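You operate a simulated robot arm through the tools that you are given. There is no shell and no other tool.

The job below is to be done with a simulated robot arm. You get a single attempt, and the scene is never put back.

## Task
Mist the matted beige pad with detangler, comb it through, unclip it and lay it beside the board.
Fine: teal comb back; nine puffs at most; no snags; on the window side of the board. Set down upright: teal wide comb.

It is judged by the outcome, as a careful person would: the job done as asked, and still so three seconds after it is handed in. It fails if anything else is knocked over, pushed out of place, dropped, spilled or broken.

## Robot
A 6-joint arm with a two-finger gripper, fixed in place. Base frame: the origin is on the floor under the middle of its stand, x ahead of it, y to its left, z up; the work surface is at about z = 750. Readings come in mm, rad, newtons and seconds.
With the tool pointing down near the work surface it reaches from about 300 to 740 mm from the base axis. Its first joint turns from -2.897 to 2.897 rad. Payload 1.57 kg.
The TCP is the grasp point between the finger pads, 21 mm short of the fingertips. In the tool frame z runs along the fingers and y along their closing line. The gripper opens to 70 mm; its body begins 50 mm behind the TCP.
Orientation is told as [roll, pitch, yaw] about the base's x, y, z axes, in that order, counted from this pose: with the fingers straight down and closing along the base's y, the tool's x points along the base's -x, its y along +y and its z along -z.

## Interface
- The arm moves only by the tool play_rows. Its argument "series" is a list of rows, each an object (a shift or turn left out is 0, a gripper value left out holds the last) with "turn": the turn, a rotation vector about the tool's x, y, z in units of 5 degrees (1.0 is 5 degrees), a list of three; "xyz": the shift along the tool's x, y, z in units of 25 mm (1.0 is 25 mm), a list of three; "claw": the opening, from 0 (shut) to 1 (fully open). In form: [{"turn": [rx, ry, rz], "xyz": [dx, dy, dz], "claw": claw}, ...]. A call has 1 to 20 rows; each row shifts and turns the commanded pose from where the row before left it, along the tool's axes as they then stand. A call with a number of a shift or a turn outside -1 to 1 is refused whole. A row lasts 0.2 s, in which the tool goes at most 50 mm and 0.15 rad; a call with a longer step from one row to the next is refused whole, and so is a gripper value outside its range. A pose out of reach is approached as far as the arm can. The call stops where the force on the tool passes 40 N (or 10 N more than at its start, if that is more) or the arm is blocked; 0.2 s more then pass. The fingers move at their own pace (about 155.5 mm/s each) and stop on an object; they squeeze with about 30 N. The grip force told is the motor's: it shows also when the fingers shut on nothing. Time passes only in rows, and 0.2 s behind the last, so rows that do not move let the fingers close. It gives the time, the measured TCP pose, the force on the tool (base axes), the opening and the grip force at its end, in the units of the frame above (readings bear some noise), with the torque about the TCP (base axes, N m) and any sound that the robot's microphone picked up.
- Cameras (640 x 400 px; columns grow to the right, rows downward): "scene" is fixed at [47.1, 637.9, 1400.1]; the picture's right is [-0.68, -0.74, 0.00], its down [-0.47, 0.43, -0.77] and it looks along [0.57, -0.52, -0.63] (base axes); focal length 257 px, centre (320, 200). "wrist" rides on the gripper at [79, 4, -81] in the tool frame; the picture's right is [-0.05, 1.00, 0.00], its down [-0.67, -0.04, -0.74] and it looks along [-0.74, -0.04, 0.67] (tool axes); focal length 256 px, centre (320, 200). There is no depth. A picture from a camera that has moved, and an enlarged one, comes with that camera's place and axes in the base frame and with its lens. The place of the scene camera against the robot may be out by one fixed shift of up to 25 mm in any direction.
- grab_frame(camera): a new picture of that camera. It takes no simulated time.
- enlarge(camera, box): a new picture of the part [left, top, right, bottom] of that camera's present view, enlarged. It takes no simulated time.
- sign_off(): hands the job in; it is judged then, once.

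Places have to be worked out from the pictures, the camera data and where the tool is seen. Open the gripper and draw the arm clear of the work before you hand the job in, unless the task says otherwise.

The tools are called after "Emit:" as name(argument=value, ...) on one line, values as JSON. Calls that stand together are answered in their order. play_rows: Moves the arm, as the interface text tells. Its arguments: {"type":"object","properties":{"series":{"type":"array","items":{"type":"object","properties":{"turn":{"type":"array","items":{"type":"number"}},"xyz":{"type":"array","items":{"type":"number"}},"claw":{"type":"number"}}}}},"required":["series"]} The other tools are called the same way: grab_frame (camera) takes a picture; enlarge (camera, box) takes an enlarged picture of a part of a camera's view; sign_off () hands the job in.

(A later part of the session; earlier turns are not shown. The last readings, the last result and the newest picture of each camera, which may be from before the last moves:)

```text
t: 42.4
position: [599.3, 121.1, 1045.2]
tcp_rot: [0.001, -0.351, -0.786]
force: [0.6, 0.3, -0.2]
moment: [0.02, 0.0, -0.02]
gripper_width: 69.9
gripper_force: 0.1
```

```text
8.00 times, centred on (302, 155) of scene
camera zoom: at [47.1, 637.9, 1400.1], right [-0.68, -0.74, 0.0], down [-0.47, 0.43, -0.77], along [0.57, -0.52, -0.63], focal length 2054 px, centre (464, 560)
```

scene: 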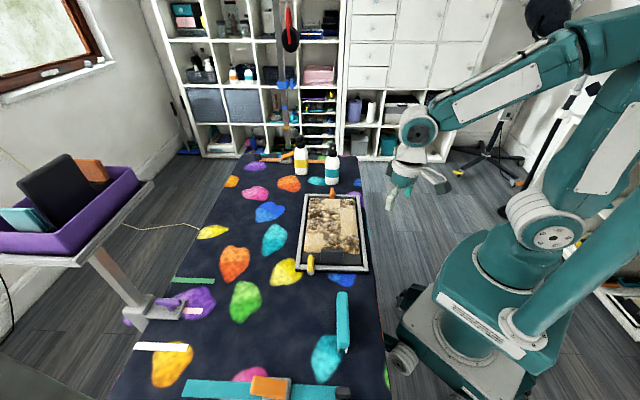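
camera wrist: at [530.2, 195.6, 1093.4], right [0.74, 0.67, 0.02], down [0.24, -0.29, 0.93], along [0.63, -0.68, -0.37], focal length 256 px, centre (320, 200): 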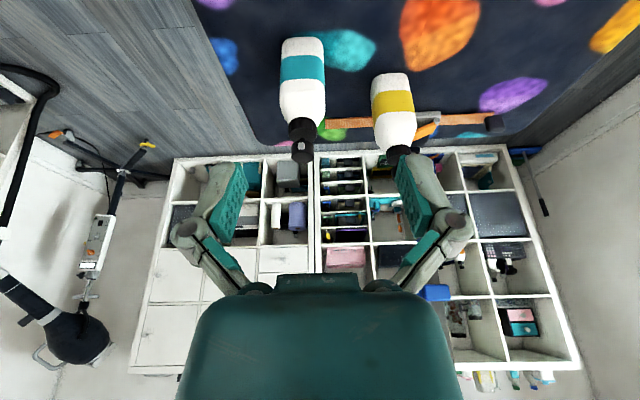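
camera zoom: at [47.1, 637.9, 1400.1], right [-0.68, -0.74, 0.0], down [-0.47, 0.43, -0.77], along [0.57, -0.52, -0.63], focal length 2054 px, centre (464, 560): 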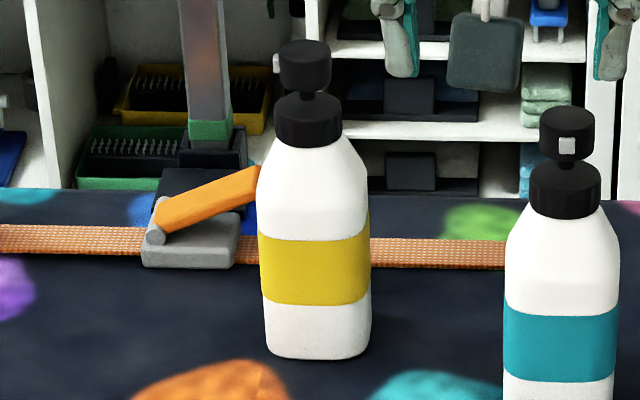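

Triangulating both wrist views puts the teal bottle's axis at about (702,−20), head top z≈924, head Ø≈28 mm, collar z≈877–894 with Ø≈36 mm. The yellow bottle (~845,32) is essentially beyond reach, and the teal one's nozzle already faces the board, so I take the teal bottle as the detangler; moving above its head to check alignment.

Emit:
play_rows(series=[{"turn": [0, 1, 0]}, {"turn": [0, 1, 0]}, {"turn": [0, 1, 0]}, {"turn": [0, 1, 0]}, {"xyz": [-0.8625, -0.135, 0]}, {"xyz": [-0.8625, -0.135, 0]}, {"xyz": [-0.8625, -0.135, 0]}, {"xyz": [-0.8625, -0.135, 0]}, {"xyz": [-0.8625, -0.135, 0]}, {"xyz": [-0.8625, -0.135, 0]}, {"xyz": [-0.8625, -0.135, 0]}, {"xyz": [-0.8625, -0.135, 0]}, {}])

Emit:
grab_frame(camera="wrist")

Emit:
enlarge(camera="wrist", box=[240, 20, 400, 200])

```text
t: 45.2
position: [702.6, -19.6, 1044.0]
tcp_rot: [0.001, 0.0, -0.786]
force: [0.4, 0.3, -0.3]
moment: [0.02, 0.0, 0.02]
gripper_width: 70.2
gripper_force: 0.0
```

```text
taken
camera wrist: at [649.2, 37.8, 1125.6], right [0.74, 0.67, 0.0], down [0.45, -0.5, 0.74], along [0.5, -0.55, -0.67], focal length 256 px, centre (320, 200)
```

wrist: 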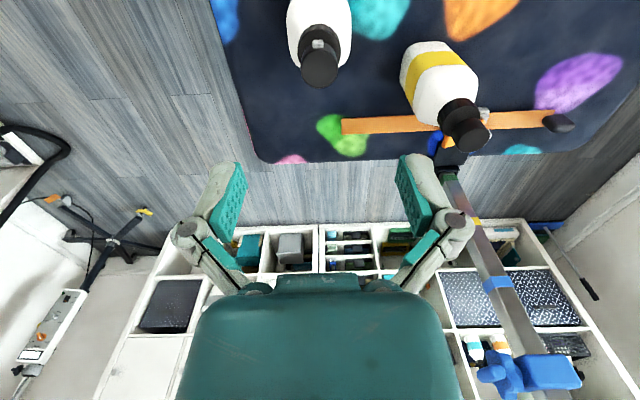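

```text
2.22 times, centred on (320, 110) of wrist
camera zoom: at [649.2, 37.8, 1125.6], right [0.74, 0.67, 0.0], down [0.45, -0.5, 0.74], along [0.5, -0.55, -0.67], focal length 569 px, centre (320, 400)
```

zoom: 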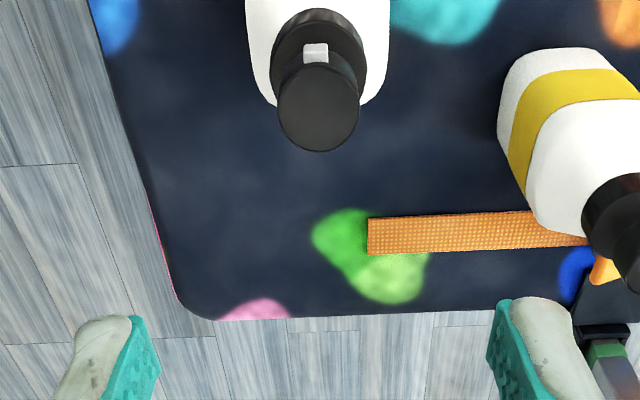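

Head top measured at about (701,−18), laterally within 1 mm of the TCP. I descend so the pads are beside the pump head (TCP z≈917), fingers still open.

Emit:
play_rows(series=[{"xyz": [0.02, 0, 0.85]}, {"xyz": [0.02, 0, 0.85]}, {"xyz": [0, 0, 0.85]}, {"xyz": [0, 0, 0.85]}, {"xyz": [0, 0, 0.85]}, {"xyz": [0, 0, 0.8]}, {}])

Emit:
grab_frame(camera="wrist")

Emit:
enlarge(camera="wrist", box=[220, 80, 420, 280])

Emit:
enlarge(camera="scene", box=[290, 100, 380, 200])

```text
t: 46.8
position: [701.1, -18.4, 917.3]
tcp_rot: [0.002, 0.0, -0.784]
force: [0.1, 0.8, 0.9]
moment: [-0.01, -0.01, 0.0]
gripper_width: 70.2
gripper_force: 0.0
```

```text
taken
camera wrist: at [649.3, 39.1, 998.8], right [0.74, 0.67, 0.0], down [0.45, -0.5, 0.75], along [0.5, -0.55, -0.67], focal length 256 px, centre (320, 200)
```

wrist: 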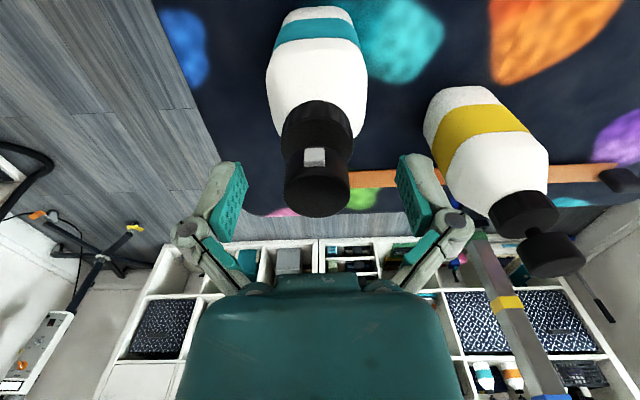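

```text
2.00 times, centred on (320, 180) of wrist
camera zoom: at [649.3, 39.1, 998.8], right [0.74, 0.67, 0.0], down [0.45, -0.5, 0.75], along [0.5, -0.55, -0.67], focal length 512 px, centre (320, 240)
```

zoom: 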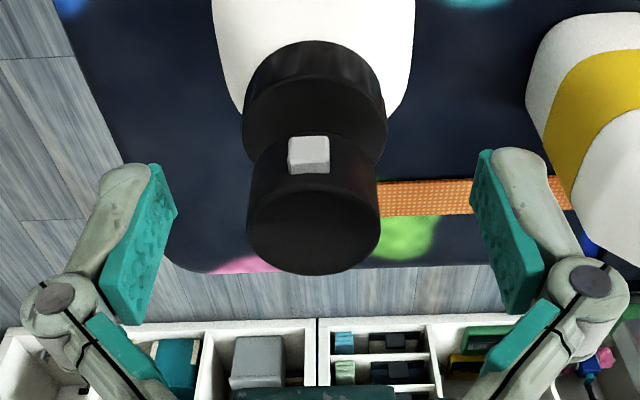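

```text
4.00 times, centred on (335, 150) of scene
camera zoom: at [47.1, 637.9, 1400.1], right [-0.68, -0.74, 0.0], down [-0.47, 0.43, -0.77], along [0.57, -0.52, -0.63], focal length 1027 px, centre (260, 400)
```

zoom: 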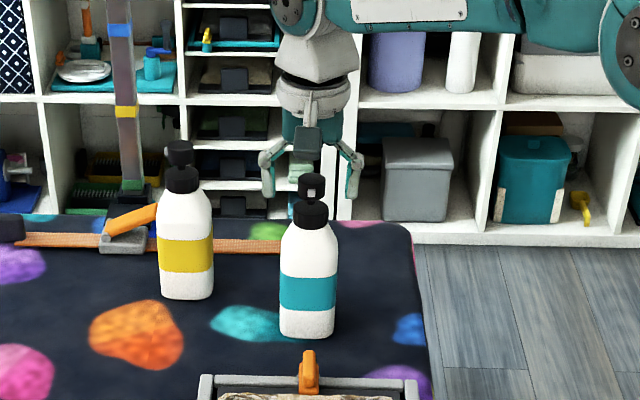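

TCP is centred on the pump head (within ~1.5 mm). I close in gentle steps to see where contact begins and whether squeezing the head does anything.

Emit:
play_rows(series=[{"xyz": [0, -0.05, 0], "claw": 0.6}, {"claw": 0.5}, {"claw": 0.44}, {}])

Emit:
play_rows(series=[{"claw": 0.42}, {"claw": 0.41}, {"claw": 0.4}, {}])

```text
t: 47.8
position: [701.8, -21.4, 918.0]
tcp_rot: [0.002, 0.002, -0.786]
force: [-0.9, -0.3, 0.3]
moment: [-0.04, -0.01, -0.01]
gripper_width: 30.6
gripper_force: 0.1
```

```text
t: 48.8
position: [702.2, -20.3, 917.1]
tcp_rot: [0.002, -0.001, -0.786]
force: [1.3, -0.8, 0.4]
moment: [-0.02, 0.01, 0.0]
gripper_width: 28.1
gripper_force: 0.1
```

No contact yet at 28.1 mm opening. Continue closing in small steps.

Emit:
play_rows(series=[{"claw": 0.39}, {"claw": 0.38}, {}])

Emit:
play_rows(series=[{"claw": 0.36}, {}, {}])

```text
t: 49.6
position: [701.2, -21.1, 918.5]
tcp_rot: [0.002, 0.0, -0.785]
force: [0.7, 0.6, 0.4]
moment: [-0.01, 0.01, -0.03]
gripper_width: 26.9
gripper_force: 0.4
```

```text
t: 50.4
position: [701.6, -19.9, 917.6]
tcp_rot: [0.002, 0.0, -0.785]
force: [0.8, -0.1, 1.0]
moment: [0.0, 0.0, -0.03]
gripper_width: 26.0
gripper_force: 0.5
```

Contact appears to begin near 26 mm with a light force, so grip force scales with commanded opening. Squeezing further in steps.

Emit:
play_rows(series=[{"claw": 0.32}, {}, {}])

Emit:
play_rows(series=[{"claw": 0.25}, {}, {}])

```text
t: 51.2
position: [701.5, -19.5, 917.2]
tcp_rot: [0.004, -0.001, -0.785]
force: [1.0, 0.7, 0.3]
moment: [-0.03, -0.02, 0.03]
gripper_width: 24.2
gripper_force: 29.6
```

```text
t: 52.0
position: [701.1, -20.7, 916.6]
tcp_rot: [0.003, 0.001, -0.786]
force: [0.1, 0.2, 0.7]
moment: [-0.01, 0.01, 0.04]
gripper_width: 24.3
gripper_force: 30.0
```

Head (≈24 mm) is firmly held at 30 N with no puff sound, so pinching the head doesn't spray. I lift it slightly to see whether the bottle hangs from it.

Emit:
play_rows(series=[{"xyz": [0, 0, -0.4]}, {"xyz": [0, 0, -0.4]}, {"xyz": [0, 0, -0.4]}, {}])

Emit:
grab_frame(camera="wrist")

Emit:
enlarge(camera="scene", box=[290, 100, 380, 200])

```text
t: 53.0
position: [702.1, -20.1, 947.2]
tcp_rot: [0.0, -0.001, -0.785]
force: [-0.7, 0.4, -1.8]
moment: [0.0, -0.02, 0.02]
gripper_width: 24.3
gripper_force: 30.3
```

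```text
taken
camera wrist: at [648.4, 38.0, 1029.2], right [0.74, 0.67, 0.0], down [0.45, -0.5, 0.74], along [0.5, -0.55, -0.67], focal length 256 px, centre (320, 200)
```

wrist: 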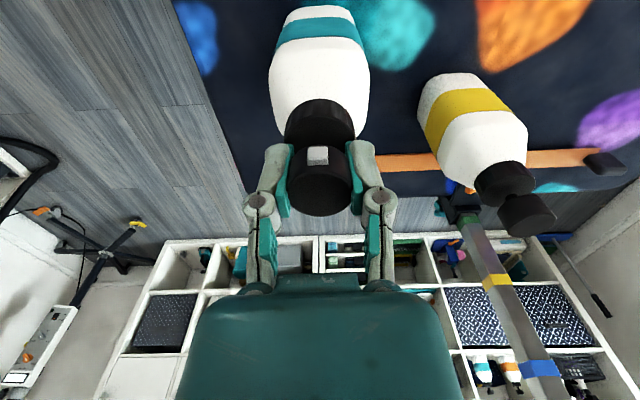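

```text
4.00 times, centred on (335, 150) of scene
camera zoom: at [47.1, 637.9, 1400.1], right [-0.68, -0.74, 0.0], down [-0.47, 0.43, -0.77], along [0.57, -0.52, -0.63], focal length 1027 px, centre (260, 400)
```

zoom: 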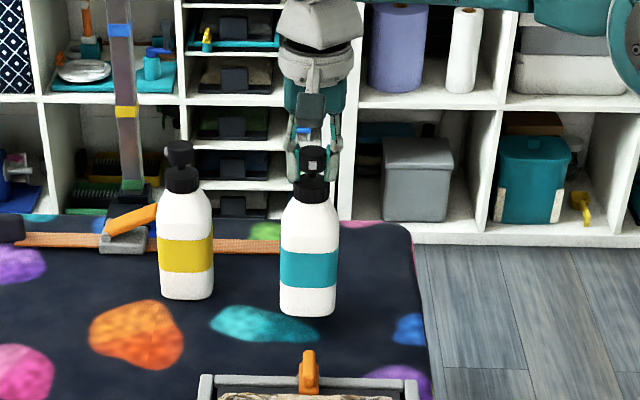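

The bottle hangs from its head (weight ≈2 N) and nothing sprays in the air. I'll set it back exactly where it was and study a body grip instead; lowering gently while watching the force.

Emit:
play_rows(series=[{"xyz": [0, 0, 0.4]}, {"xyz": [0, 0, 0.4]}, {"xyz": [0, 0, 0.36]}, {}])

```text
t: 54.0
position: [701.2, -18.9, 918.2]
tcp_rot: [0.0, -0.001, -0.786]
force: [-0.9, 0.0, -1.0]
moment: [-0.03, -0.01, -0.03]
gripper_width: 24.2
gripper_force: 30.0
```

Just about in contact (1 mm above the gripped height). Lower by 1 mm more and open.

Emit:
play_rows(series=[{"xyz": [0, 0, 0.04]}, {}])

```text
t: 54.6
position: [701.4, -20.6, 918.3]
tcp_rot: [0.004, 0.0, -0.785]
force: [0.3, 1.6, 0.2]
moment: [0.07, 0.0, -0.03]
gripper_width: 24.4
gripper_force: 30.4
```

Weight is now on the table (force z ≈ 0). Opening and rising straight up, then looking at the bottle.

Emit:
play_rows(series=[{"claw": 0.5}, {"claw": 1.0}, {}, {"xyz": [0, 0, -0.8]}, {"xyz": [0, 0, -0.8]}, {"xyz": [0, 0, -0.8]}, {"xyz": [0, 0, -0.8]}, {}])

Emit:
grab_frame(camera="wrist")

Emit:
enlarge(camera="scene", box=[290, 100, 380, 200])

```text
t: 56.4
position: [701.1, -19.6, 997.7]
tcp_rot: [0.001, -0.001, -0.787]
force: [0.6, -0.2, -0.1]
moment: [0.01, -0.02, 0.02]
gripper_width: 70.1
gripper_force: 0.0
```

```text
taken
camera wrist: at [648.3, 38.0, 1078.5], right [0.74, 0.67, 0.0], down [0.45, -0.5, 0.74], along [0.5, -0.55, -0.67], focal length 256 px, centre (320, 200)
```

wrist: 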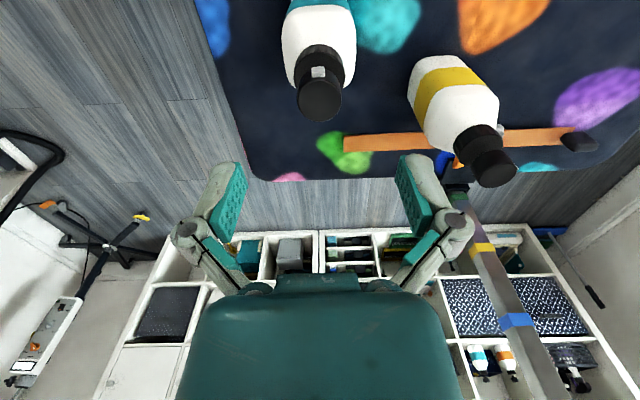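

```text
4.00 times, centred on (335, 150) of scene
camera zoom: at [47.1, 637.9, 1400.1], right [-0.68, -0.74, 0.0], down [-0.47, 0.43, -0.77], along [0.57, -0.52, -0.63], focal length 1027 px, centre (260, 400)
```

zoom: 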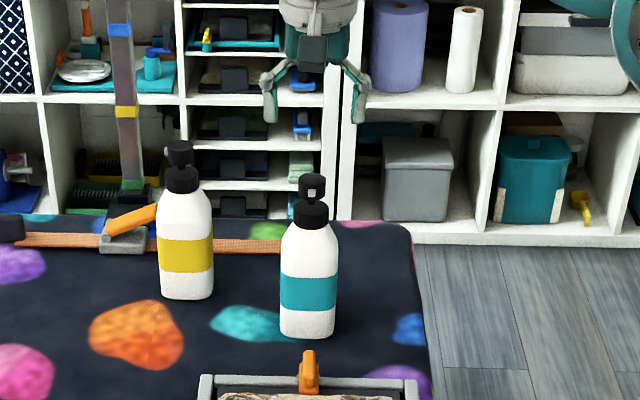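

The bottle is back in place. Now I take a straight-down view of the pad: move back along the board, raise and tilt the camera to look vertically.

Emit:
play_rows(series=[{"xyz": [0.94, 0, -0.3]}, {"xyz": [0.94, 0, -0.3]}, {"xyz": [0.94, 0, -0.3]}, {"xyz": [0.94, 0, -0.3]}, {"xyz": [0.94, 0, -0.3]}, {"xyz": [0.94, 0, -0.3]}, {"turn": [0, 1, 0]}, {"turn": [0, 1, 0]}, {"turn": [0, 1, 0]}, {"turn": [0, 1, 0]}, {"turn": [0, 1, 0]}, {"turn": [0, 1, 0]}, {"turn": [0, 1, 0]}, {"turn": [0, 1, 0]}, {"turn": [0, 1, 0]}, {"turn": [0, 0.5, 0]}, {}])

Emit:
grab_frame(camera="wrist")

Emit:
enlarge(camera="wrist", box=[220, 0, 420, 200])

```text
t: 60.0
position: [599.6, 80.1, 1041.9]
tcp_rot: [0.003, 0.827, -0.783]
force: [-0.2, -0.4, 1.1]
moment: [0.01, -0.02, -0.01]
gripper_width: 69.9
gripper_force: 0.1
out of reach, approached as far as the arm can: row 16
```

```text
taken
camera wrist: at [605.8, 77.1, 1155.2], right [0.73, 0.68, -0.04], down [0.68, -0.73, 0.01], along [-0.02, -0.03, -1.0], focal length 256 px, centre (320, 200)
```

wrist: 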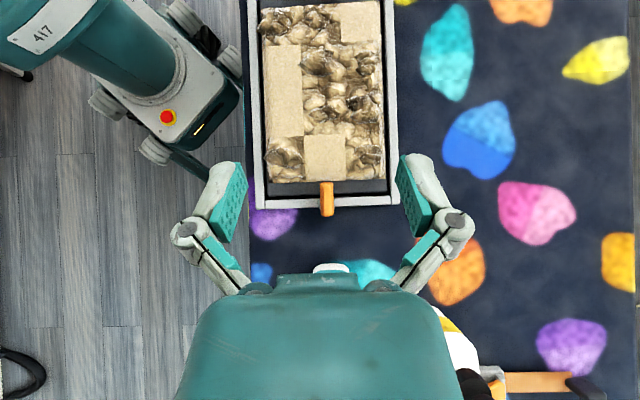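

```text
2.00 times, centred on (320, 100) of wrist
camera zoom: at [605.8, 77.1, 1155.2], right [0.73, 0.68, -0.04], down [0.68, -0.73, 0.01], along [-0.02, -0.03, -1.0], focal length 512 px, centre (320, 400)
```

zoom: 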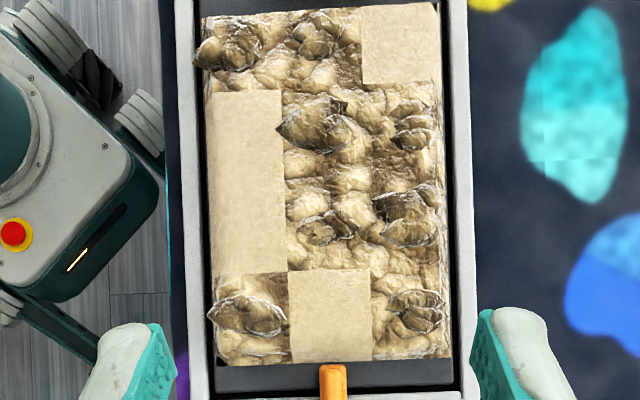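

Clean overhead map: a 3×4 grid (cells ≈57×65 mm), flat fur at about z≈789, 8 matted cells: near row robot-side & middle, rows 2–3 middle & window-side, far row robot-side & window-side. Now I go look at the teal bottle from the robot side to measure its depth for a body grip.

Emit:
play_rows(series=[{"turn": [0, -1, 0]}, {"turn": [0, -1, 0]}, {"turn": [0, -1, 0]}, {"turn": [0, -1, 0]}, {"turn": [0, -1, 0]}, {"turn": [0, -1, 0]}, {"turn": [0, -1, 0]}, {"turn": [0, -1, 0]}, {"turn": [0, -1, 0]}, {"turn": [0, -0.5, 0]}, {}])

Emit:
play_rows(series=[{"turn": [0, 0, -1]}, {"turn": [0, 0, -1]}, {"turn": [0, 0, -1]}, {"turn": [0, 0, -1]}, {"turn": [0, 0, -1]}, {"turn": [0, 0, -1]}, {"turn": [0, 0, -1]}, {"turn": [0, 0, -1]}, {"turn": [0, 0, -1]}, {"turn": [0, 0, -1]}, {"turn": [0, 0, -1]}, {"turn": [0, 0, -1]}, {"turn": [0, 0, -1]}, {"turn": [0, 0, -1]}, {"turn": [0, 0, -1]}, {"turn": [0, 0, -1]}, {"turn": [0, 0, -1]}, {"turn": [0, 0, -1]}])

Emit:
play_rows(series=[{"xyz": [0.8, 0, 0]}, {"xyz": [0.8, 0, 0]}, {"xyz": [0.8, 0, 0]}, {"xyz": [0.8, 0, 0]}, {"xyz": [0.8, -0.7, 0]}, {"xyz": [0.8, -0.8, 0.5]}, {"xyz": [0.8, -0.8, 0.6]}, {"xyz": [0, -0.8, 0.6]}, {"xyz": [0, -0.8, 0.6]}, {"xyz": [0, -0.9, 0.6]}, {"xyz": [0, -0.9, 0.5]}, {"turn": [0, -1, 0]}, {"turn": [0, -1, 0]}, {"turn": [0, -1, 0]}, {"turn": [0, -1, 0]}, {}])

Emit:
grab_frame(camera="wrist")

```text
t: 62.4
position: [599.3, 80.5, 1041.4]
tcp_rot: [0.0, -0.001, -0.787]
force: [0.0, 0.0, 0.1]
moment: [0.0, 0.01, 0.04]
gripper_width: 70.0
gripper_force: 0.0
```

```text
t: 66.2
position: [599.2, 80.4, 1039.7]
tcp_rot: [0.0, -0.001, 0.788]
force: [0.5, -0.1, -0.8]
moment: [-0.02, -0.03, -0.01]
gripper_width: 70.2
gripper_force: 0.1
```

```text
t: 69.6
position: [600.7, -120.5, 956.6]
tcp_rot: [0.0, -0.352, 0.785]
force: [0.2, 0.1, 0.5]
moment: [0.03, -0.03, 0.0]
gripper_width: 69.9
gripper_force: 0.1
```

```text
taken
camera wrist: at [524.9, -191.5, 1005.7], right [-0.67, 0.74, 0.02], down [0.29, 0.24, 0.93], along [0.68, 0.63, -0.37], focal length 256 px, centre (320, 200)
```

wrist: 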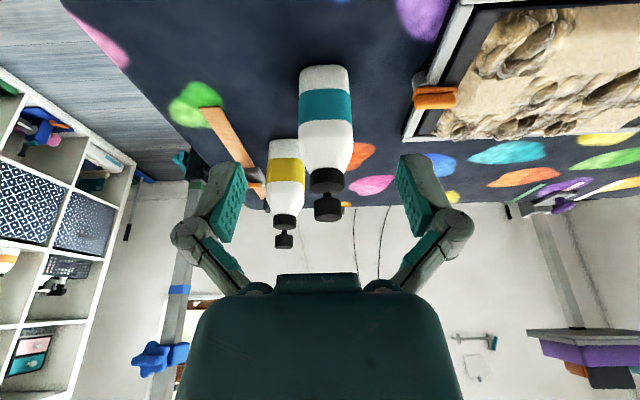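

Emit:
enlarge(camera="wrist", box=[260, 50, 390, 240])

Emit:
enlarge(camera="wrist", box=[390, 40, 500, 150])

Emit:
enlarge(camera="wrist", box=[400, 0, 640, 150])

```text
2.11 times, centred on (325, 145) of wrist
camera zoom: at [524.9, -191.5, 1005.7], right [-0.67, 0.74, 0.02], down [0.29, 0.24, 0.93], along [0.68, 0.63, -0.37], focal length 539 px, centre (310, 316)
```

zoom: 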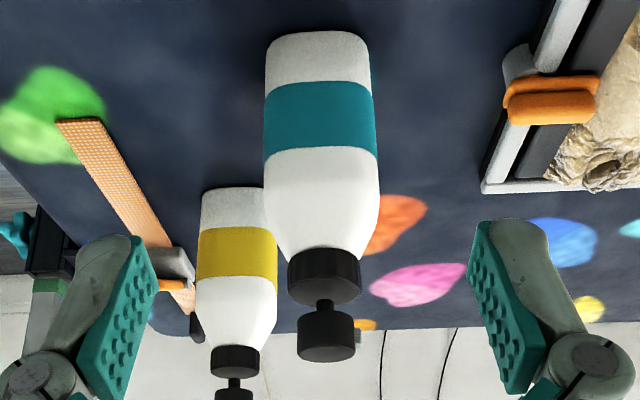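

```text
3.64 times, centred on (445, 95) of wrist
camera zoom: at [524.9, -191.5, 1005.7], right [-0.67, 0.74, 0.02], down [0.29, 0.24, 0.93], along [0.68, 0.63, -0.37], focal length 931 px, centre (-134, 582)
```

zoom: 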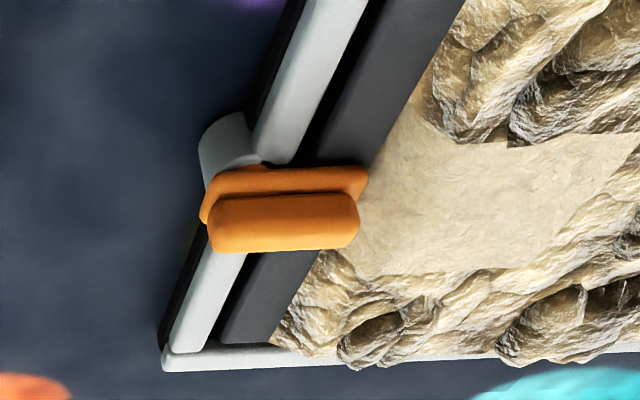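

```text
2.67 times, centred on (520, 75) of wrist
camera zoom: at [524.9, -191.5, 1005.7], right [-0.67, 0.74, 0.02], down [0.29, 0.24, 0.93], along [0.68, 0.63, -0.37], focal length 683 px, centre (-213, 533)
```

zoom: 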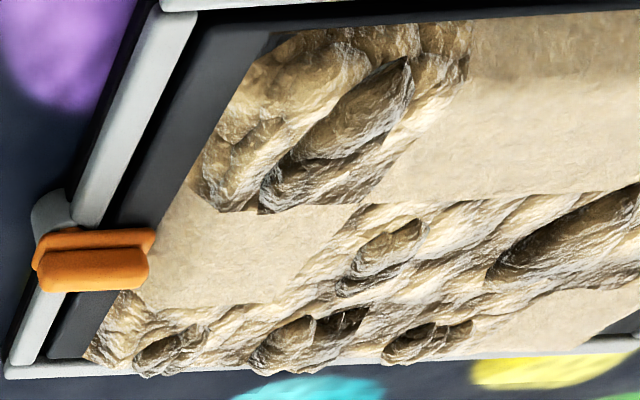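

The bottle body is about 60 mm square — just inside the 70 mm opening. I'll try a body grip from the robot side with the hand tilted, which is also the pose needed to point the nozzle down; first tilting and pre-positioning to check alignment.

Emit:
play_rows(series=[{"turn": [0, -1, 0]}, {"turn": [0, -1, 0]}, {"turn": [0, -1, 0]}, {"turn": [0, -1, 0]}, {"turn": [0, -1, 0]}, {"turn": [0, -1, 0]}, {"turn": [0, -1, 0]}, {"turn": [0, -1, 0]}, {"xyz": [0.61, 0.02, 0.54]}, {"xyz": [0.61, 0.02, 0.54]}, {"xyz": [0.61, 0.03, 0.54]}, {}])

Emit:
grab_frame(camera="wrist")

Emit:
grab_frame(camera="scene")

```text
t: 72.2
position: [607.0, -111.9, 896.3]
tcp_rot: [0.0, -1.047, 0.788]
force: [-1.0, -0.8, 0.2]
moment: [-0.02, 0.02, 0.01]
gripper_width: 69.9
gripper_force: 0.0
```

```text
taken
camera wrist: at [527.3, -187.4, 867.7], right [-0.69, 0.72, 0.05], down [-0.2, -0.25, 0.95], along [0.7, 0.64, 0.31], focal length 256 px, centre (320, 200)
```

wrist: 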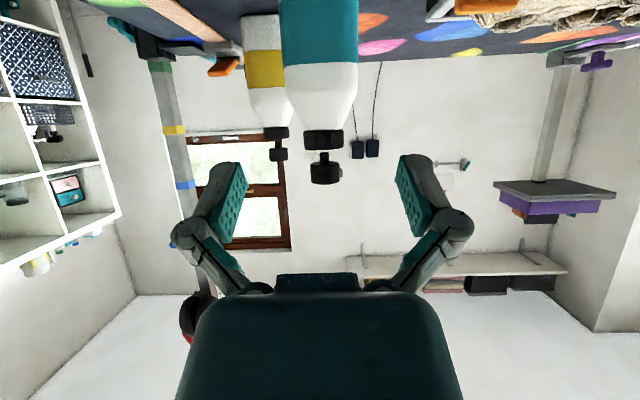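

```text
taken
```

scene: 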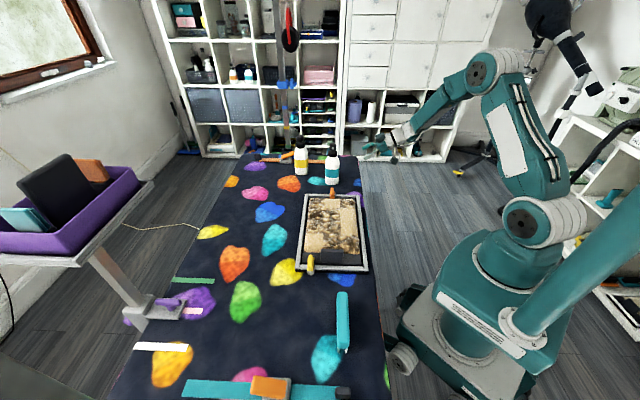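

Bottle body is centred between the open fingers (≈1 px off). Advancing along the finger direction 90 mm, then I'll re-check clearance before straddling the body.

Emit:
play_rows(series=[{"xyz": [0, 0, 0.9]}, {"xyz": [0, 0, 0.9]}, {"xyz": [0, 0, 0.9]}, {"xyz": [0, 0, 0.9]}, {}])

Emit:
grab_frame(camera="wrist")

Emit:
enlarge(camera="scene", box=[290, 110, 400, 200])

```text
t: 73.4
position: [664.0, -56.2, 849.6]
tcp_rot: [0.0, -1.05, 0.786]
force: [0.2, 0.2, -0.2]
moment: [-0.01, -0.01, 0.01]
gripper_width: 69.9
gripper_force: 0.1
```

```text
taken
camera wrist: at [583.1, -131.2, 822.1], right [-0.69, 0.72, 0.05], down [-0.2, -0.25, 0.95], along [0.7, 0.64, 0.31], focal length 256 px, centre (320, 200)
```

wrist: 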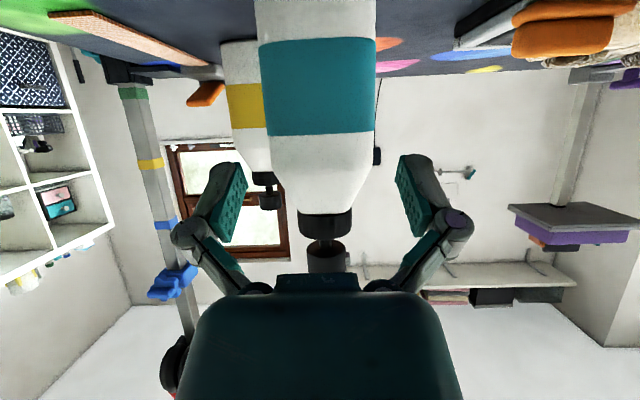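

```text
4.44 times, centred on (345, 155) of scene
camera zoom: at [47.1, 637.9, 1400.1], right [-0.68, -0.74, 0.0], down [-0.47, 0.43, -0.77], along [0.57, -0.52, -0.63], focal length 1141 px, centre (209, 400)
```

zoom: 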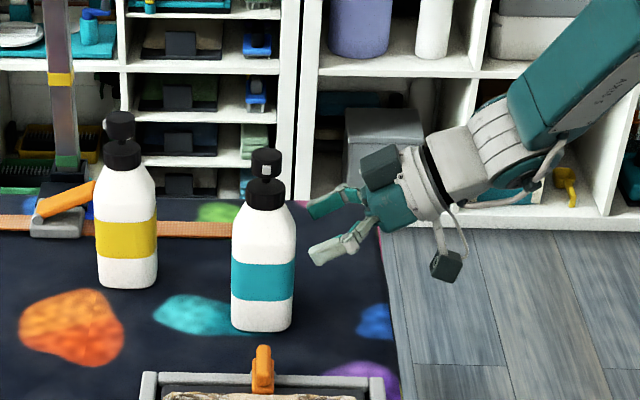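

Bottle is about 2 mm left of the finger centreline; I correct by 1.5 mm and advance the last ~55 mm so the pads straddle the body.

Emit:
play_rows(series=[{"xyz": [0, -0.06, 0.4]}, {"xyz": [0, 0, 0.45]}, {"xyz": [0, 0, 0.45]}, {"xyz": [0, 0, 0.45]}, {"xyz": [0, 0, 0.45]}, {}])

Emit:
grab_frame(camera="wrist")

Emit:
enlarge(camera="scene", box=[290, 110, 400, 200])

```text
t: 74.8
position: [698.0, -22.6, 824.4]
tcp_rot: [0.0, -1.048, 0.788]
force: [-0.4, -0.4, -0.4]
moment: [0.0, 0.01, 0.01]
gripper_width: 70.0
gripper_force: 0.1
```

```text
taken
camera wrist: at [617.4, -98.8, 795.3], right [-0.69, 0.72, 0.05], down [-0.2, -0.25, 0.95], along [0.7, 0.64, 0.31], focal length 256 px, centre (320, 200)
```

wrist: 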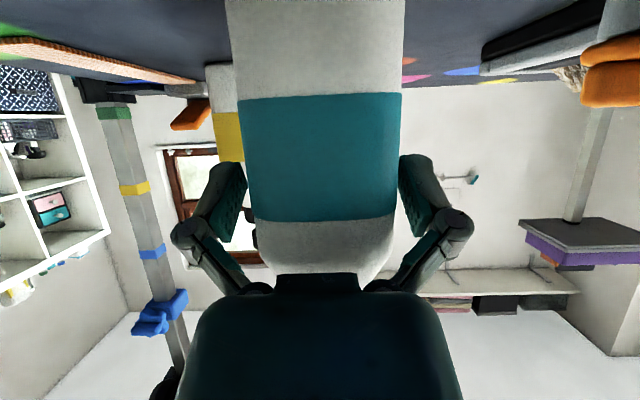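

```text
4.44 times, centred on (345, 155) of scene
camera zoom: at [47.1, 637.9, 1400.1], right [-0.68, -0.74, 0.0], down [-0.47, 0.43, -0.77], along [0.57, -0.52, -0.63], focal length 1141 px, centre (209, 400)
```

zoom: 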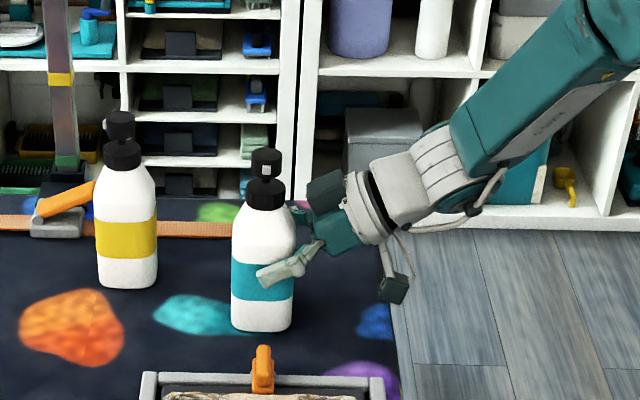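

Straddling the body with no contact force. Closing in small steps and watching for contact and any sound.

Emit:
play_rows(series=[{"claw": 0.9}, {"claw": 0.86}, {"claw": 0.84}, {}])

Emit:
play_rows(series=[{"claw": 0.82}, {"claw": 0.8}, {}])

Emit:
play_rows(series=[{"claw": 0.78}, {}, {}])

```text
t: 75.8
position: [698.2, -23.4, 822.9]
tcp_rot: [0.0, -1.048, 0.785]
force: [-1.4, -0.2, 0.7]
moment: [0.01, 0.03, 0.03]
gripper_width: 60.0
gripper_force: 10.6
```

```text
t: 76.6
position: [699.4, -23.7, 823.6]
tcp_rot: [0.0, -1.048, 0.786]
force: [-0.8, -0.7, 2.8]
moment: [0.05, 0.07, -0.03]
gripper_width: 59.6
gripper_force: 30.0
```

```text
t: 77.4
position: [698.3, -23.4, 824.0]
tcp_rot: [-0.001, -1.048, 0.785]
force: [-2.0, 0.4, 3.1]
moment: [0.03, 0.06, 0.02]
gripper_width: 59.5
gripper_force: 29.5
```

Body grips at 59.6 mm, 30 N, and squeezing it on the table makes no puff. I'll lift the bottle by its body and carry it with the nozzle pointed down over a matted cell, so that any puff discovered there is useful.

Emit:
play_rows(series=[{"xyz": [-0.416, 0, -0.24]}, {"xyz": [-0.416, 0, -0.24]}, {}])

Emit:
enlarge(camera="scene", box=[290, 100, 400, 200])

```text
t: 78.2
position: [698.6, -22.6, 849.3]
tcp_rot: [0.003, -1.048, 0.785]
force: [0.1, 0.0, -2.3]
moment: [-0.04, 0.0, 0.03]
gripper_width: 59.5
gripper_force: 30.2
```

```text
4.00 times, centred on (345, 150) of scene
camera zoom: at [47.1, 637.9, 1400.1], right [-0.68, -0.74, 0.0], down [-0.47, 0.43, -0.77], along [0.57, -0.52, -0.63], focal length 1027 px, centre (220, 400)
```

zoom: 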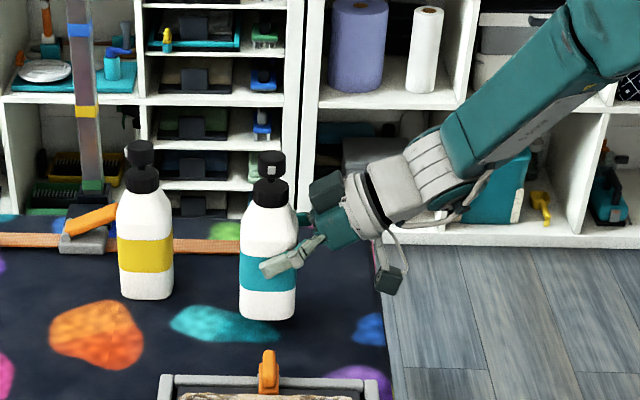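

The bottle is securely held (weight ≈2.3 N). Raising it further, then rolling it about the finger-side horizontal axis so the nozzle points down.

Emit:
play_rows(series=[{"xyz": [-0.745, 0, -0.43]}, {"xyz": [-0.745, 0, -0.43]}, {"xyz": [-0.745, 0, -0.43]}, {"xyz": [-0.745, 0, -0.43]}, {"xyz": [0.0, 0.9, 0.0]}, {"xyz": [0.0, 0.9, 0.0]}, {}])

Emit:
play_rows(series=[{"turn": [0.5, 0, -0.866]}, {"turn": [0.5, 0, -0.866]}, {"turn": [0.5, 0, -0.866]}, {"turn": [0.5, 0, -0.866]}, {"turn": [0.5, 0, -0.866]}, {"turn": [0.5, 0, -0.866]}, {}])

Emit:
grab_frame(camera="scene")

Emit:
grab_frame(camera="wrist")

```text
t: 79.8
position: [666.3, 9.3, 934.8]
tcp_rot: [-0.001, -1.047, 0.788]
force: [0.1, -0.8, -2.4]
moment: [-0.02, 0.03, 0.03]
gripper_width: 59.3
gripper_force: 30.1
```

```text
t: 81.4
position: [674.2, 5.5, 944.2]
tcp_rot: [-0.85, -0.85, 1.496]
force: [-1.4, -0.7, -2.2]
moment: [-0.02, 0.01, -0.02]
gripper_width: 59.4
gripper_force: 30.2
out of reach, approached as far as the arm can: row 6
```

```text
taken
```

scene: 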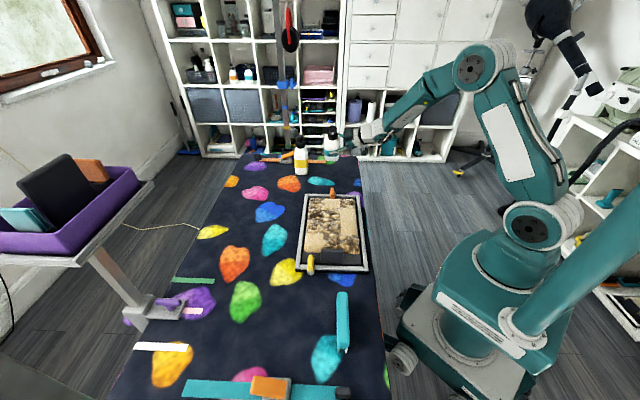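

```text
taken
camera wrist: at [603.6, -80.7, 918.1], right [-0.61, 0.65, -0.45], down [-0.53, 0.09, 0.84], along [0.59, 0.76, 0.29], focal length 256 px, centre (320, 200)
```

wrist: 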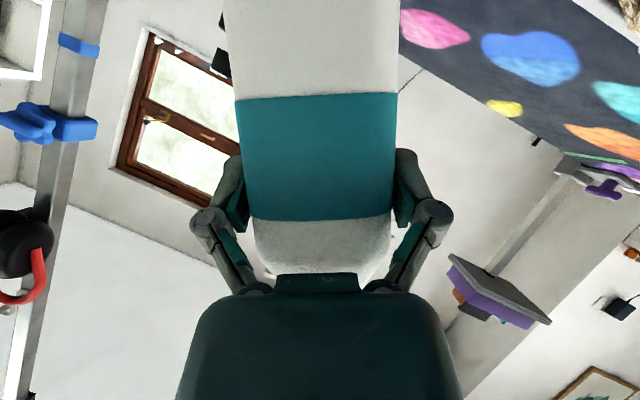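

The roll ran into a reach limit this far out. I bring the hand ~85 mm closer to the robot and then continue rolling.

Emit:
play_rows(series=[{"xyz": [0.053, 0.693, -0.893]}, {"xyz": [0.053, 0.693, -0.893]}, {"xyz": [0.053, 0.693, -0.893]}, {}])

Emit:
play_rows(series=[{"turn": [0.5, 0, -0.866]}, {"turn": [0.5, 0, -0.866]}, {"turn": [0.5, 0, -0.866]}, {"turn": [0.5, 0, -0.866]}, {}])

```text
t: 82.4
position: [613.1, -9.2, 980.3]
tcp_rot: [-0.846, -0.85, 1.495]
force: [0.9, 0.6, -2.3]
moment: [-0.02, 0.0, 0.01]
gripper_width: 59.5
gripper_force: 29.7
out of reach, approached as far as the arm can: row 1, 2, 3
```

```text
t: 83.6
position: [678.6, -48.3, 1102.4]
tcp_rot: [-1.147, -0.597, 1.706]
force: [-0.7, 0.1, -2.8]
moment: [0.01, 0.01, 0.01]
gripper_width: 59.4
gripper_force: 30.0
out of reach, approached as far as the arm can: row 1, 2, 3, 4
```

That roll direction hits a wrist joint limit. I undo the roll to get back to the known-good attitude.

Emit:
play_rows(series=[{"turn": [-0.5, 0, 0.866]}, {"turn": [-0.5, 0, 0.866]}, {"turn": [-0.5, 0, 0.866]}, {"turn": [-0.5, 0, 0.866]}, {}])

Emit:
play_rows(series=[{"turn": [-0.5, 0, 0.866]}, {"turn": [-0.5, 0, 0.866]}, {"turn": [-0.5, 0, 0.866]}, {"turn": [-0.5, 0, 0.866]}, {"turn": [-0.5, 0, 0.866]}, {"turn": [-0.5, 0, 0.866]}, {}])

Emit:
grab_frame(camera="scene")

```text
t: 84.8
position: [677.8, -47.1, 1101.3]
tcp_rot: [-0.857, -0.848, 1.499]
force: [-0.2, -0.7, -2.0]
moment: [0.03, 0.05, -0.03]
gripper_width: 59.5
gripper_force: 29.6
```

```text
t: 86.4
position: [677.6, -47.8, 1100.7]
tcp_rot: [0.003, -1.049, 0.782]
force: [0.4, -0.7, -2.5]
moment: [-0.01, 0.01, 0.0]
gripper_width: 59.6
gripper_force: 29.3
```

```text
taken
```

scene: 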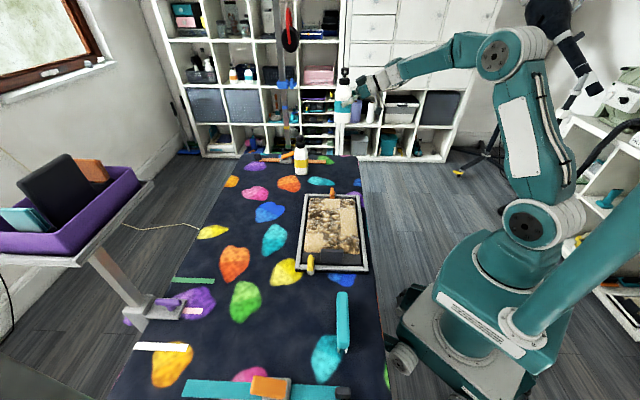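

Back to a good attitude with the bottle upright in the hand. The pump head has a clear stroke gap, so it most likely needs to be pushed down; I'll return the bottle to its spot and re-grip it by the head. Lowering toward home first.

Emit:
play_rows(series=[{"xyz": [0.891, 0.011, 0.678]}, {"xyz": [0.891, 0.011, 0.678]}, {"xyz": [0.891, 0.011, 0.678]}, {"xyz": [0.891, 0.011, 0.678]}, {"xyz": [0.891, 0.011, 0.678]}, {"xyz": [0.891, 0.011, 0.678]}, {"xyz": [0.891, 0.011, 0.678]}, {"xyz": [0.891, 0.011, 0.678]}, {"xyz": [0.891, 0.011, 0.678]}, {}])

```text
t: 88.6
position: [697.7, -21.5, 848.7]
tcp_rot: [-0.002, -1.048, 0.787]
force: [-0.5, 0.2, -2.6]
moment: [-0.06, 0.0, -0.02]
gripper_width: 59.6
gripper_force: 30.1
```

Now the last 24 mm down in small steps, watching for contact.

Emit:
play_rows(series=[{"xyz": [0.4, -0.07, 0.21]}, {"xyz": [0.4, 0, 0.21]}, {}])

Emit:
play_rows(series=[{"xyz": [0.05, 0, 0.03]}, {}])

```text
t: 89.4
position: [700.9, -24.8, 829.1]
tcp_rot: [0.0, -1.049, 0.784]
force: [-0.5, 0.4, -2.3]
moment: [0.01, -0.02, 0.02]
gripper_width: 59.8
gripper_force: 29.8
```

```text
t: 90.0
position: [700.2, -23.7, 827.0]
tcp_rot: [0.0, -1.049, 0.786]
force: [0.3, 0.0, -1.5]
moment: [-0.04, -0.03, -0.03]
gripper_width: 59.6
gripper_force: 30.0
```

Still carrying the weight; go down in 1.5 mm steps.

Emit:
play_rows(series=[{"xyz": [0.052, 0, 0.03]}, {}])

Emit:
play_rows(series=[{"xyz": [0.045, 0, 0.026]}, {}])

```text
t: 90.6
position: [700.4, -24.8, 823.7]
tcp_rot: [-0.001, -1.05, 0.786]
force: [0.4, -0.5, -1.9]
moment: [-0.01, 0.02, -0.03]
gripper_width: 59.4
gripper_force: 30.4
```

```text
t: 91.2
position: [698.7, -22.0, 824.1]
tcp_rot: [-0.001, -1.049, 0.785]
force: [-0.4, 0.2, 0.1]
moment: [-0.03, 0.14, 0.02]
gripper_width: 59.6
gripper_force: 29.6
```

Bottle is resting on the table again. Opening and backing straight out along the fingers.

Emit:
play_rows(series=[{"claw": 0.9}, {"claw": 1.0}, {}, {"xyz": [0, 0, -0.5]}, {"xyz": [0, 0, -0.8]}, {"xyz": [0, 0, -0.9]}, {"xyz": [0, 0, -0.9]}, {"xyz": [0, 0, -0.9]}, {"xyz": [0, 0, -0.9]}, {"xyz": [0, 0, -0.9]}, {}])

Emit:
enlarge(camera="scene", box=[290, 100, 400, 200])

Emit:
grab_frame(camera="wrist")

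```text
t: 93.6
position: [610.5, -112.9, 897.0]
tcp_rot: [0.0, -1.047, 0.787]
force: [-0.1, -0.1, 0.5]
moment: [-0.04, -0.03, 0.02]
gripper_width: 69.9
gripper_force: 0.0
```

```text
4.00 times, centred on (345, 150) of scene
camera zoom: at [47.1, 637.9, 1400.1], right [-0.68, -0.74, 0.0], down [-0.47, 0.43, -0.77], along [0.57, -0.52, -0.63], focal length 1027 px, centre (220, 400)
```

zoom: 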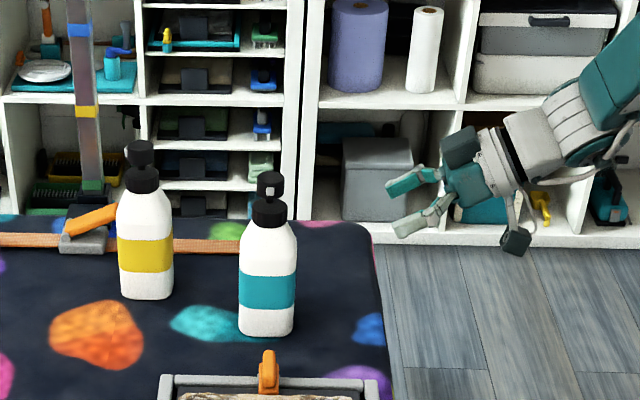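

```text
taken
camera wrist: at [530.0, -188.2, 869.0], right [-0.69, 0.72, 0.05], down [-0.2, -0.25, 0.95], along [0.7, 0.64, 0.31], focal length 256 px, centre (320, 200)
```

wrist: 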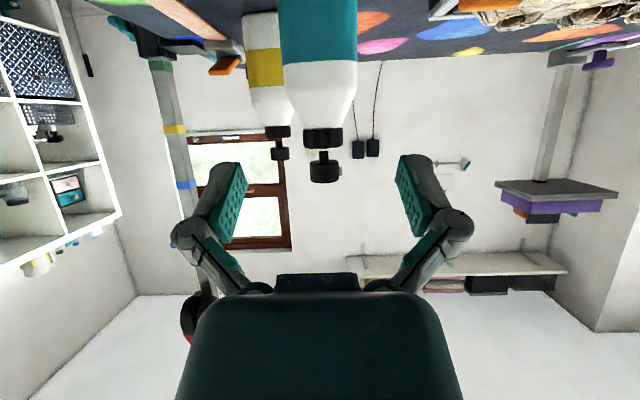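

Bottle is back at home, upright. Next: level the hand, rise, rotate to yaw −45°, and go above the pump head again for a head grip.

Emit:
play_rows(series=[{"turn": [0, 1, 0]}, {"turn": [0, 1, 0]}, {"turn": [0, 1, 0]}, {"turn": [0, 1, 0]}, {"turn": [0, 1, 0]}, {"turn": [0, 1, 0]}, {"turn": [0, 1, 0]}, {"turn": [0, 1, 0]}, {"turn": [0, 1, 0]}, {"turn": [0, 1, 0]}, {"turn": [0, 1, 0]}, {"turn": [0, 1, 0]}, {"xyz": [0, 0, -0.9]}, {"xyz": [0, 0, -0.9]}, {"xyz": [0, 0, -0.9]}, {"xyz": [0, 0, -0.9]}, {"xyz": [0, 0, -0.9]}])

Emit:
play_rows(series=[{"turn": [0, 0, 1]}, {"turn": [0, 0, 1]}, {"turn": [0, 0, 1]}, {"turn": [0, 0, 1]}, {"turn": [0, 0, 1]}, {"turn": [0, 0, 1]}, {"turn": [0, 0, 1]}, {"turn": [0, 0, 1]}, {"turn": [0, 0, 1]}, {"turn": [0, 0, 1]}, {"turn": [0, 0, 1]}, {"turn": [0, 0, 1]}, {"turn": [0, 0, 1]}, {"turn": [0, 0, 1]}, {"turn": [0, 0, 1]}, {"turn": [0, 0, 1]}, {"turn": [0, 0, 1]}, {"turn": [0, 0, 1]}, {}])

Emit:
play_rows(series=[{"xyz": [0, 0.87, 0]}, {"xyz": [0, 0.87, 0]}, {"xyz": [0, 0.87, 0]}, {"xyz": [0, 0.87, 0]}, {"xyz": [0, 0.87, 0]}, {"xyz": [0.1, 0.85, 0]}, {}])

Emit:
enlarge(camera="wrist", box=[240, 20, 400, 200])

```text
t: 97.2
position: [611.3, -113.4, 1007.8]
tcp_rot: [0.0, -0.001, 0.785]
force: [0.5, 0.2, 0.0]
moment: [-0.01, -0.01, -0.02]
gripper_width: 70.2
gripper_force: 0.0
```

```text
t: 101.2
position: [610.0, -112.2, 1009.1]
tcp_rot: [0.002, 0.001, -0.787]
force: [-0.6, -0.1, 0.1]
moment: [-0.01, 0.0, 0.06]
gripper_width: 69.5
gripper_force: 0.2
```

```text
t: 102.8
position: [701.5, -17.9, 1008.5]
tcp_rot: [0.002, 0.001, -0.784]
force: [0.1, -0.2, -0.3]
moment: [0.0, 0.0, 0.0]
gripper_width: 70.2
gripper_force: 0.1
```

```text
2.22 times, centred on (320, 110) of wrist
camera zoom: at [647.9, 38.8, 1089.9], right [0.74, 0.67, 0.0], down [0.45, -0.5, 0.75], along [0.5, -0.55, -0.67], focal length 569 px, centre (320, 400)
```

zoom: 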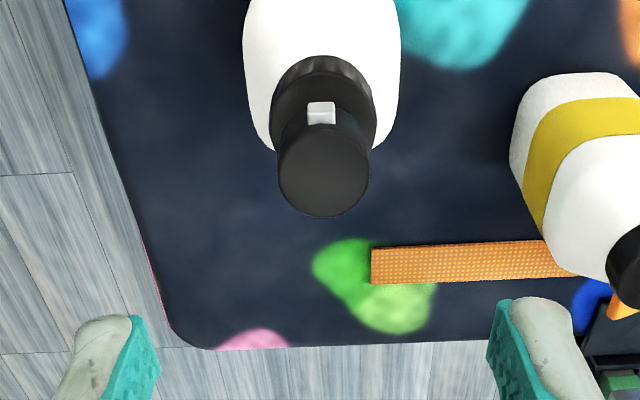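

Aligned over the head (u within 1 mm; v about 2.5 mm, corrected). Descend and grip the pump head again.

Emit:
play_rows(series=[{"xyz": [-0.1, 0, 0.74]}, {"xyz": [0, 0, 0.74]}, {"xyz": [0, 0, 0.74]}, {"xyz": [0, 0, 0.74]}, {"xyz": [0, 0, 0.72]}, {"claw": 0.6}, {"claw": 0.4}, {"claw": 0.2}, {}, {}])

Emit:
play_rows(series=[{"xyz": [0, 0, -0.5]}, {"xyz": [0, 0, -0.5]}, {"xyz": [0, 0, -0.5]}, {}])

```text
t: 105.0
position: [703.3, -19.3, 917.1]
tcp_rot: [0.001, 0.0, -0.785]
force: [-0.3, 0.4, 0.9]
moment: [-0.01, 0.05, 0.02]
gripper_width: 24.3
gripper_force: 30.2
```

```text
t: 106.0
position: [703.3, -20.1, 953.6]
tcp_rot: [0.003, -0.001, -0.785]
force: [0.1, 0.4, -2.0]
moment: [0.0, -0.02, 0.01]
gripper_width: 24.4
gripper_force: 30.5
```

Held by the head again. I raise a bit more, move toward the board, and tilt 40° so the nozzle would look down at the matted cell in row 3, middle column.

Emit:
play_rows(series=[{"xyz": [0, 0, -0.9]}, {"xyz": [0, 0, -0.9]}, {"xyz": [0.9, -0.07, 0]}, {"xyz": [0.9, -0.07, 0]}, {"xyz": [0.9, 0, 0]}, {"xyz": [0.9, 0, 0]}, {"xyz": [0.9, 0, 0]}, {"xyz": [0.8, 0, 0]}, {}])

Emit:
play_rows(series=[{"turn": [0, -1, 0]}, {"turn": [0, -1, 0]}, {"turn": [0, -1, 0]}, {"turn": [0, -1, 0]}, {}])

Emit:
grab_frame(camera="scene")

Emit:
grab_frame(camera="wrist")

```text
t: 108.0
position: [605.9, 72.8, 998.9]
tcp_rot: [0.0, -0.002, -0.786]
force: [-0.7, -0.9, -1.5]
moment: [-0.02, 0.02, 0.01]
gripper_width: 24.4
gripper_force: 30.4
```

```text
t: 109.2
position: [606.3, 71.4, 999.9]
tcp_rot: [0.001, -0.351, -0.786]
force: [0.5, 0.2, -1.8]
moment: [0.01, 0.03, -0.01]
gripper_width: 24.3
gripper_force: 30.2
```

```text
taken
```

scene: 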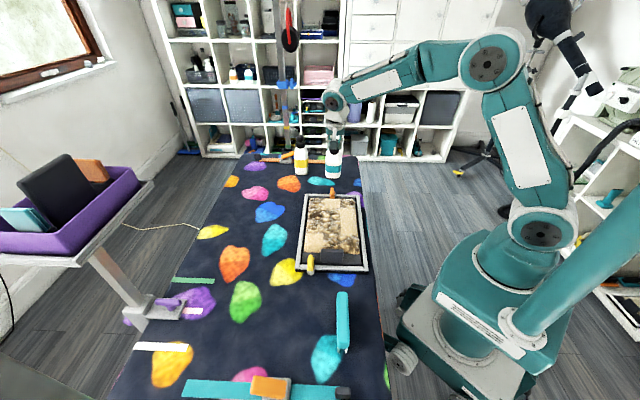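

```text
taken
camera wrist: at [536.4, 145.7, 1048.8], right [0.74, 0.67, 0.02], down [0.24, -0.29, 0.93], along [0.63, -0.68, -0.37], focal length 256 px, centre (320, 200)
```

wrist: 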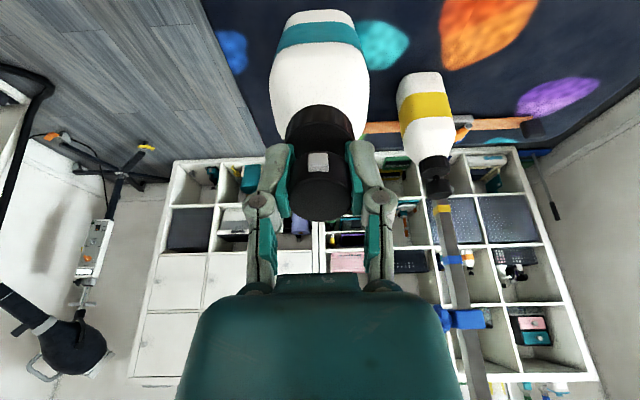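

The bottle keeps its attitude in the grip while tilting. Completing the tilt to 40° and then lowering toward the table in front of the pad's far end.

Emit:
play_rows(series=[{"turn": [0, -1, 0]}, {"turn": [0, -1, 0]}, {"turn": [0, -1, 0]}, {"turn": [0, -1, 0]}, {}])

Emit:
play_rows(series=[{"xyz": [0.61, 0, 0.7275]}, {"xyz": [0.61, 0, 0.7275]}, {"xyz": [0.61, 0, 0.7275]}, {"xyz": [0.3, 0, 0.36]}, {}])

Emit:
grab_frame(camera="wrist")

Emit:
enlarge(camera="scene", box=[270, 120, 390, 240])

```text
t: 110.4
position: [606.0, 71.5, 998.3]
tcp_rot: [0.0, -0.699, -0.784]
force: [0.0, -0.2, -2.2]
moment: [0.09, 0.1, -0.01]
gripper_width: 24.0
gripper_force: 30.2
```

```text
t: 111.6
position: [608.4, 70.4, 916.4]
tcp_rot: [0.002, -0.697, -0.783]
force: [0.2, 0.5, -1.9]
moment: [0.12, 0.08, 0.0]
gripper_width: 24.5
gripper_force: 29.8
```

```text
taken
camera wrist: at [529.9, 153.9, 927.6], right [0.73, 0.68, 0.04], down [0.0, -0.05, 1.0], along [0.68, -0.73, -0.03], focal length 256 px, centre (320, 200)
```

wrist: 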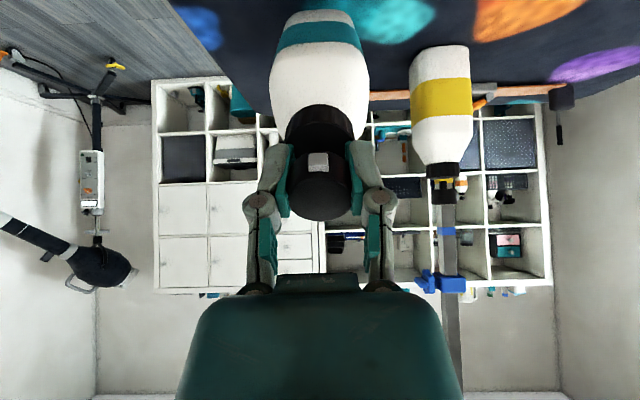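

```text
3.33 times, centred on (330, 180) of scene
camera zoom: at [47.1, 637.9, 1400.1], right [-0.68, -0.74, 0.0], down [-0.47, 0.43, -0.77], along [0.57, -0.52, -0.63], focal length 856 px, centre (287, 267)
```

zoom: 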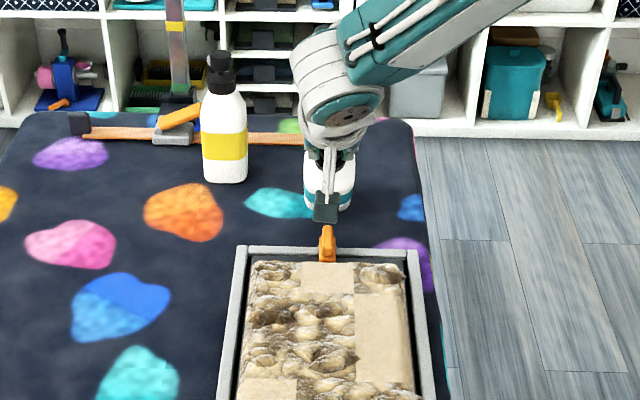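

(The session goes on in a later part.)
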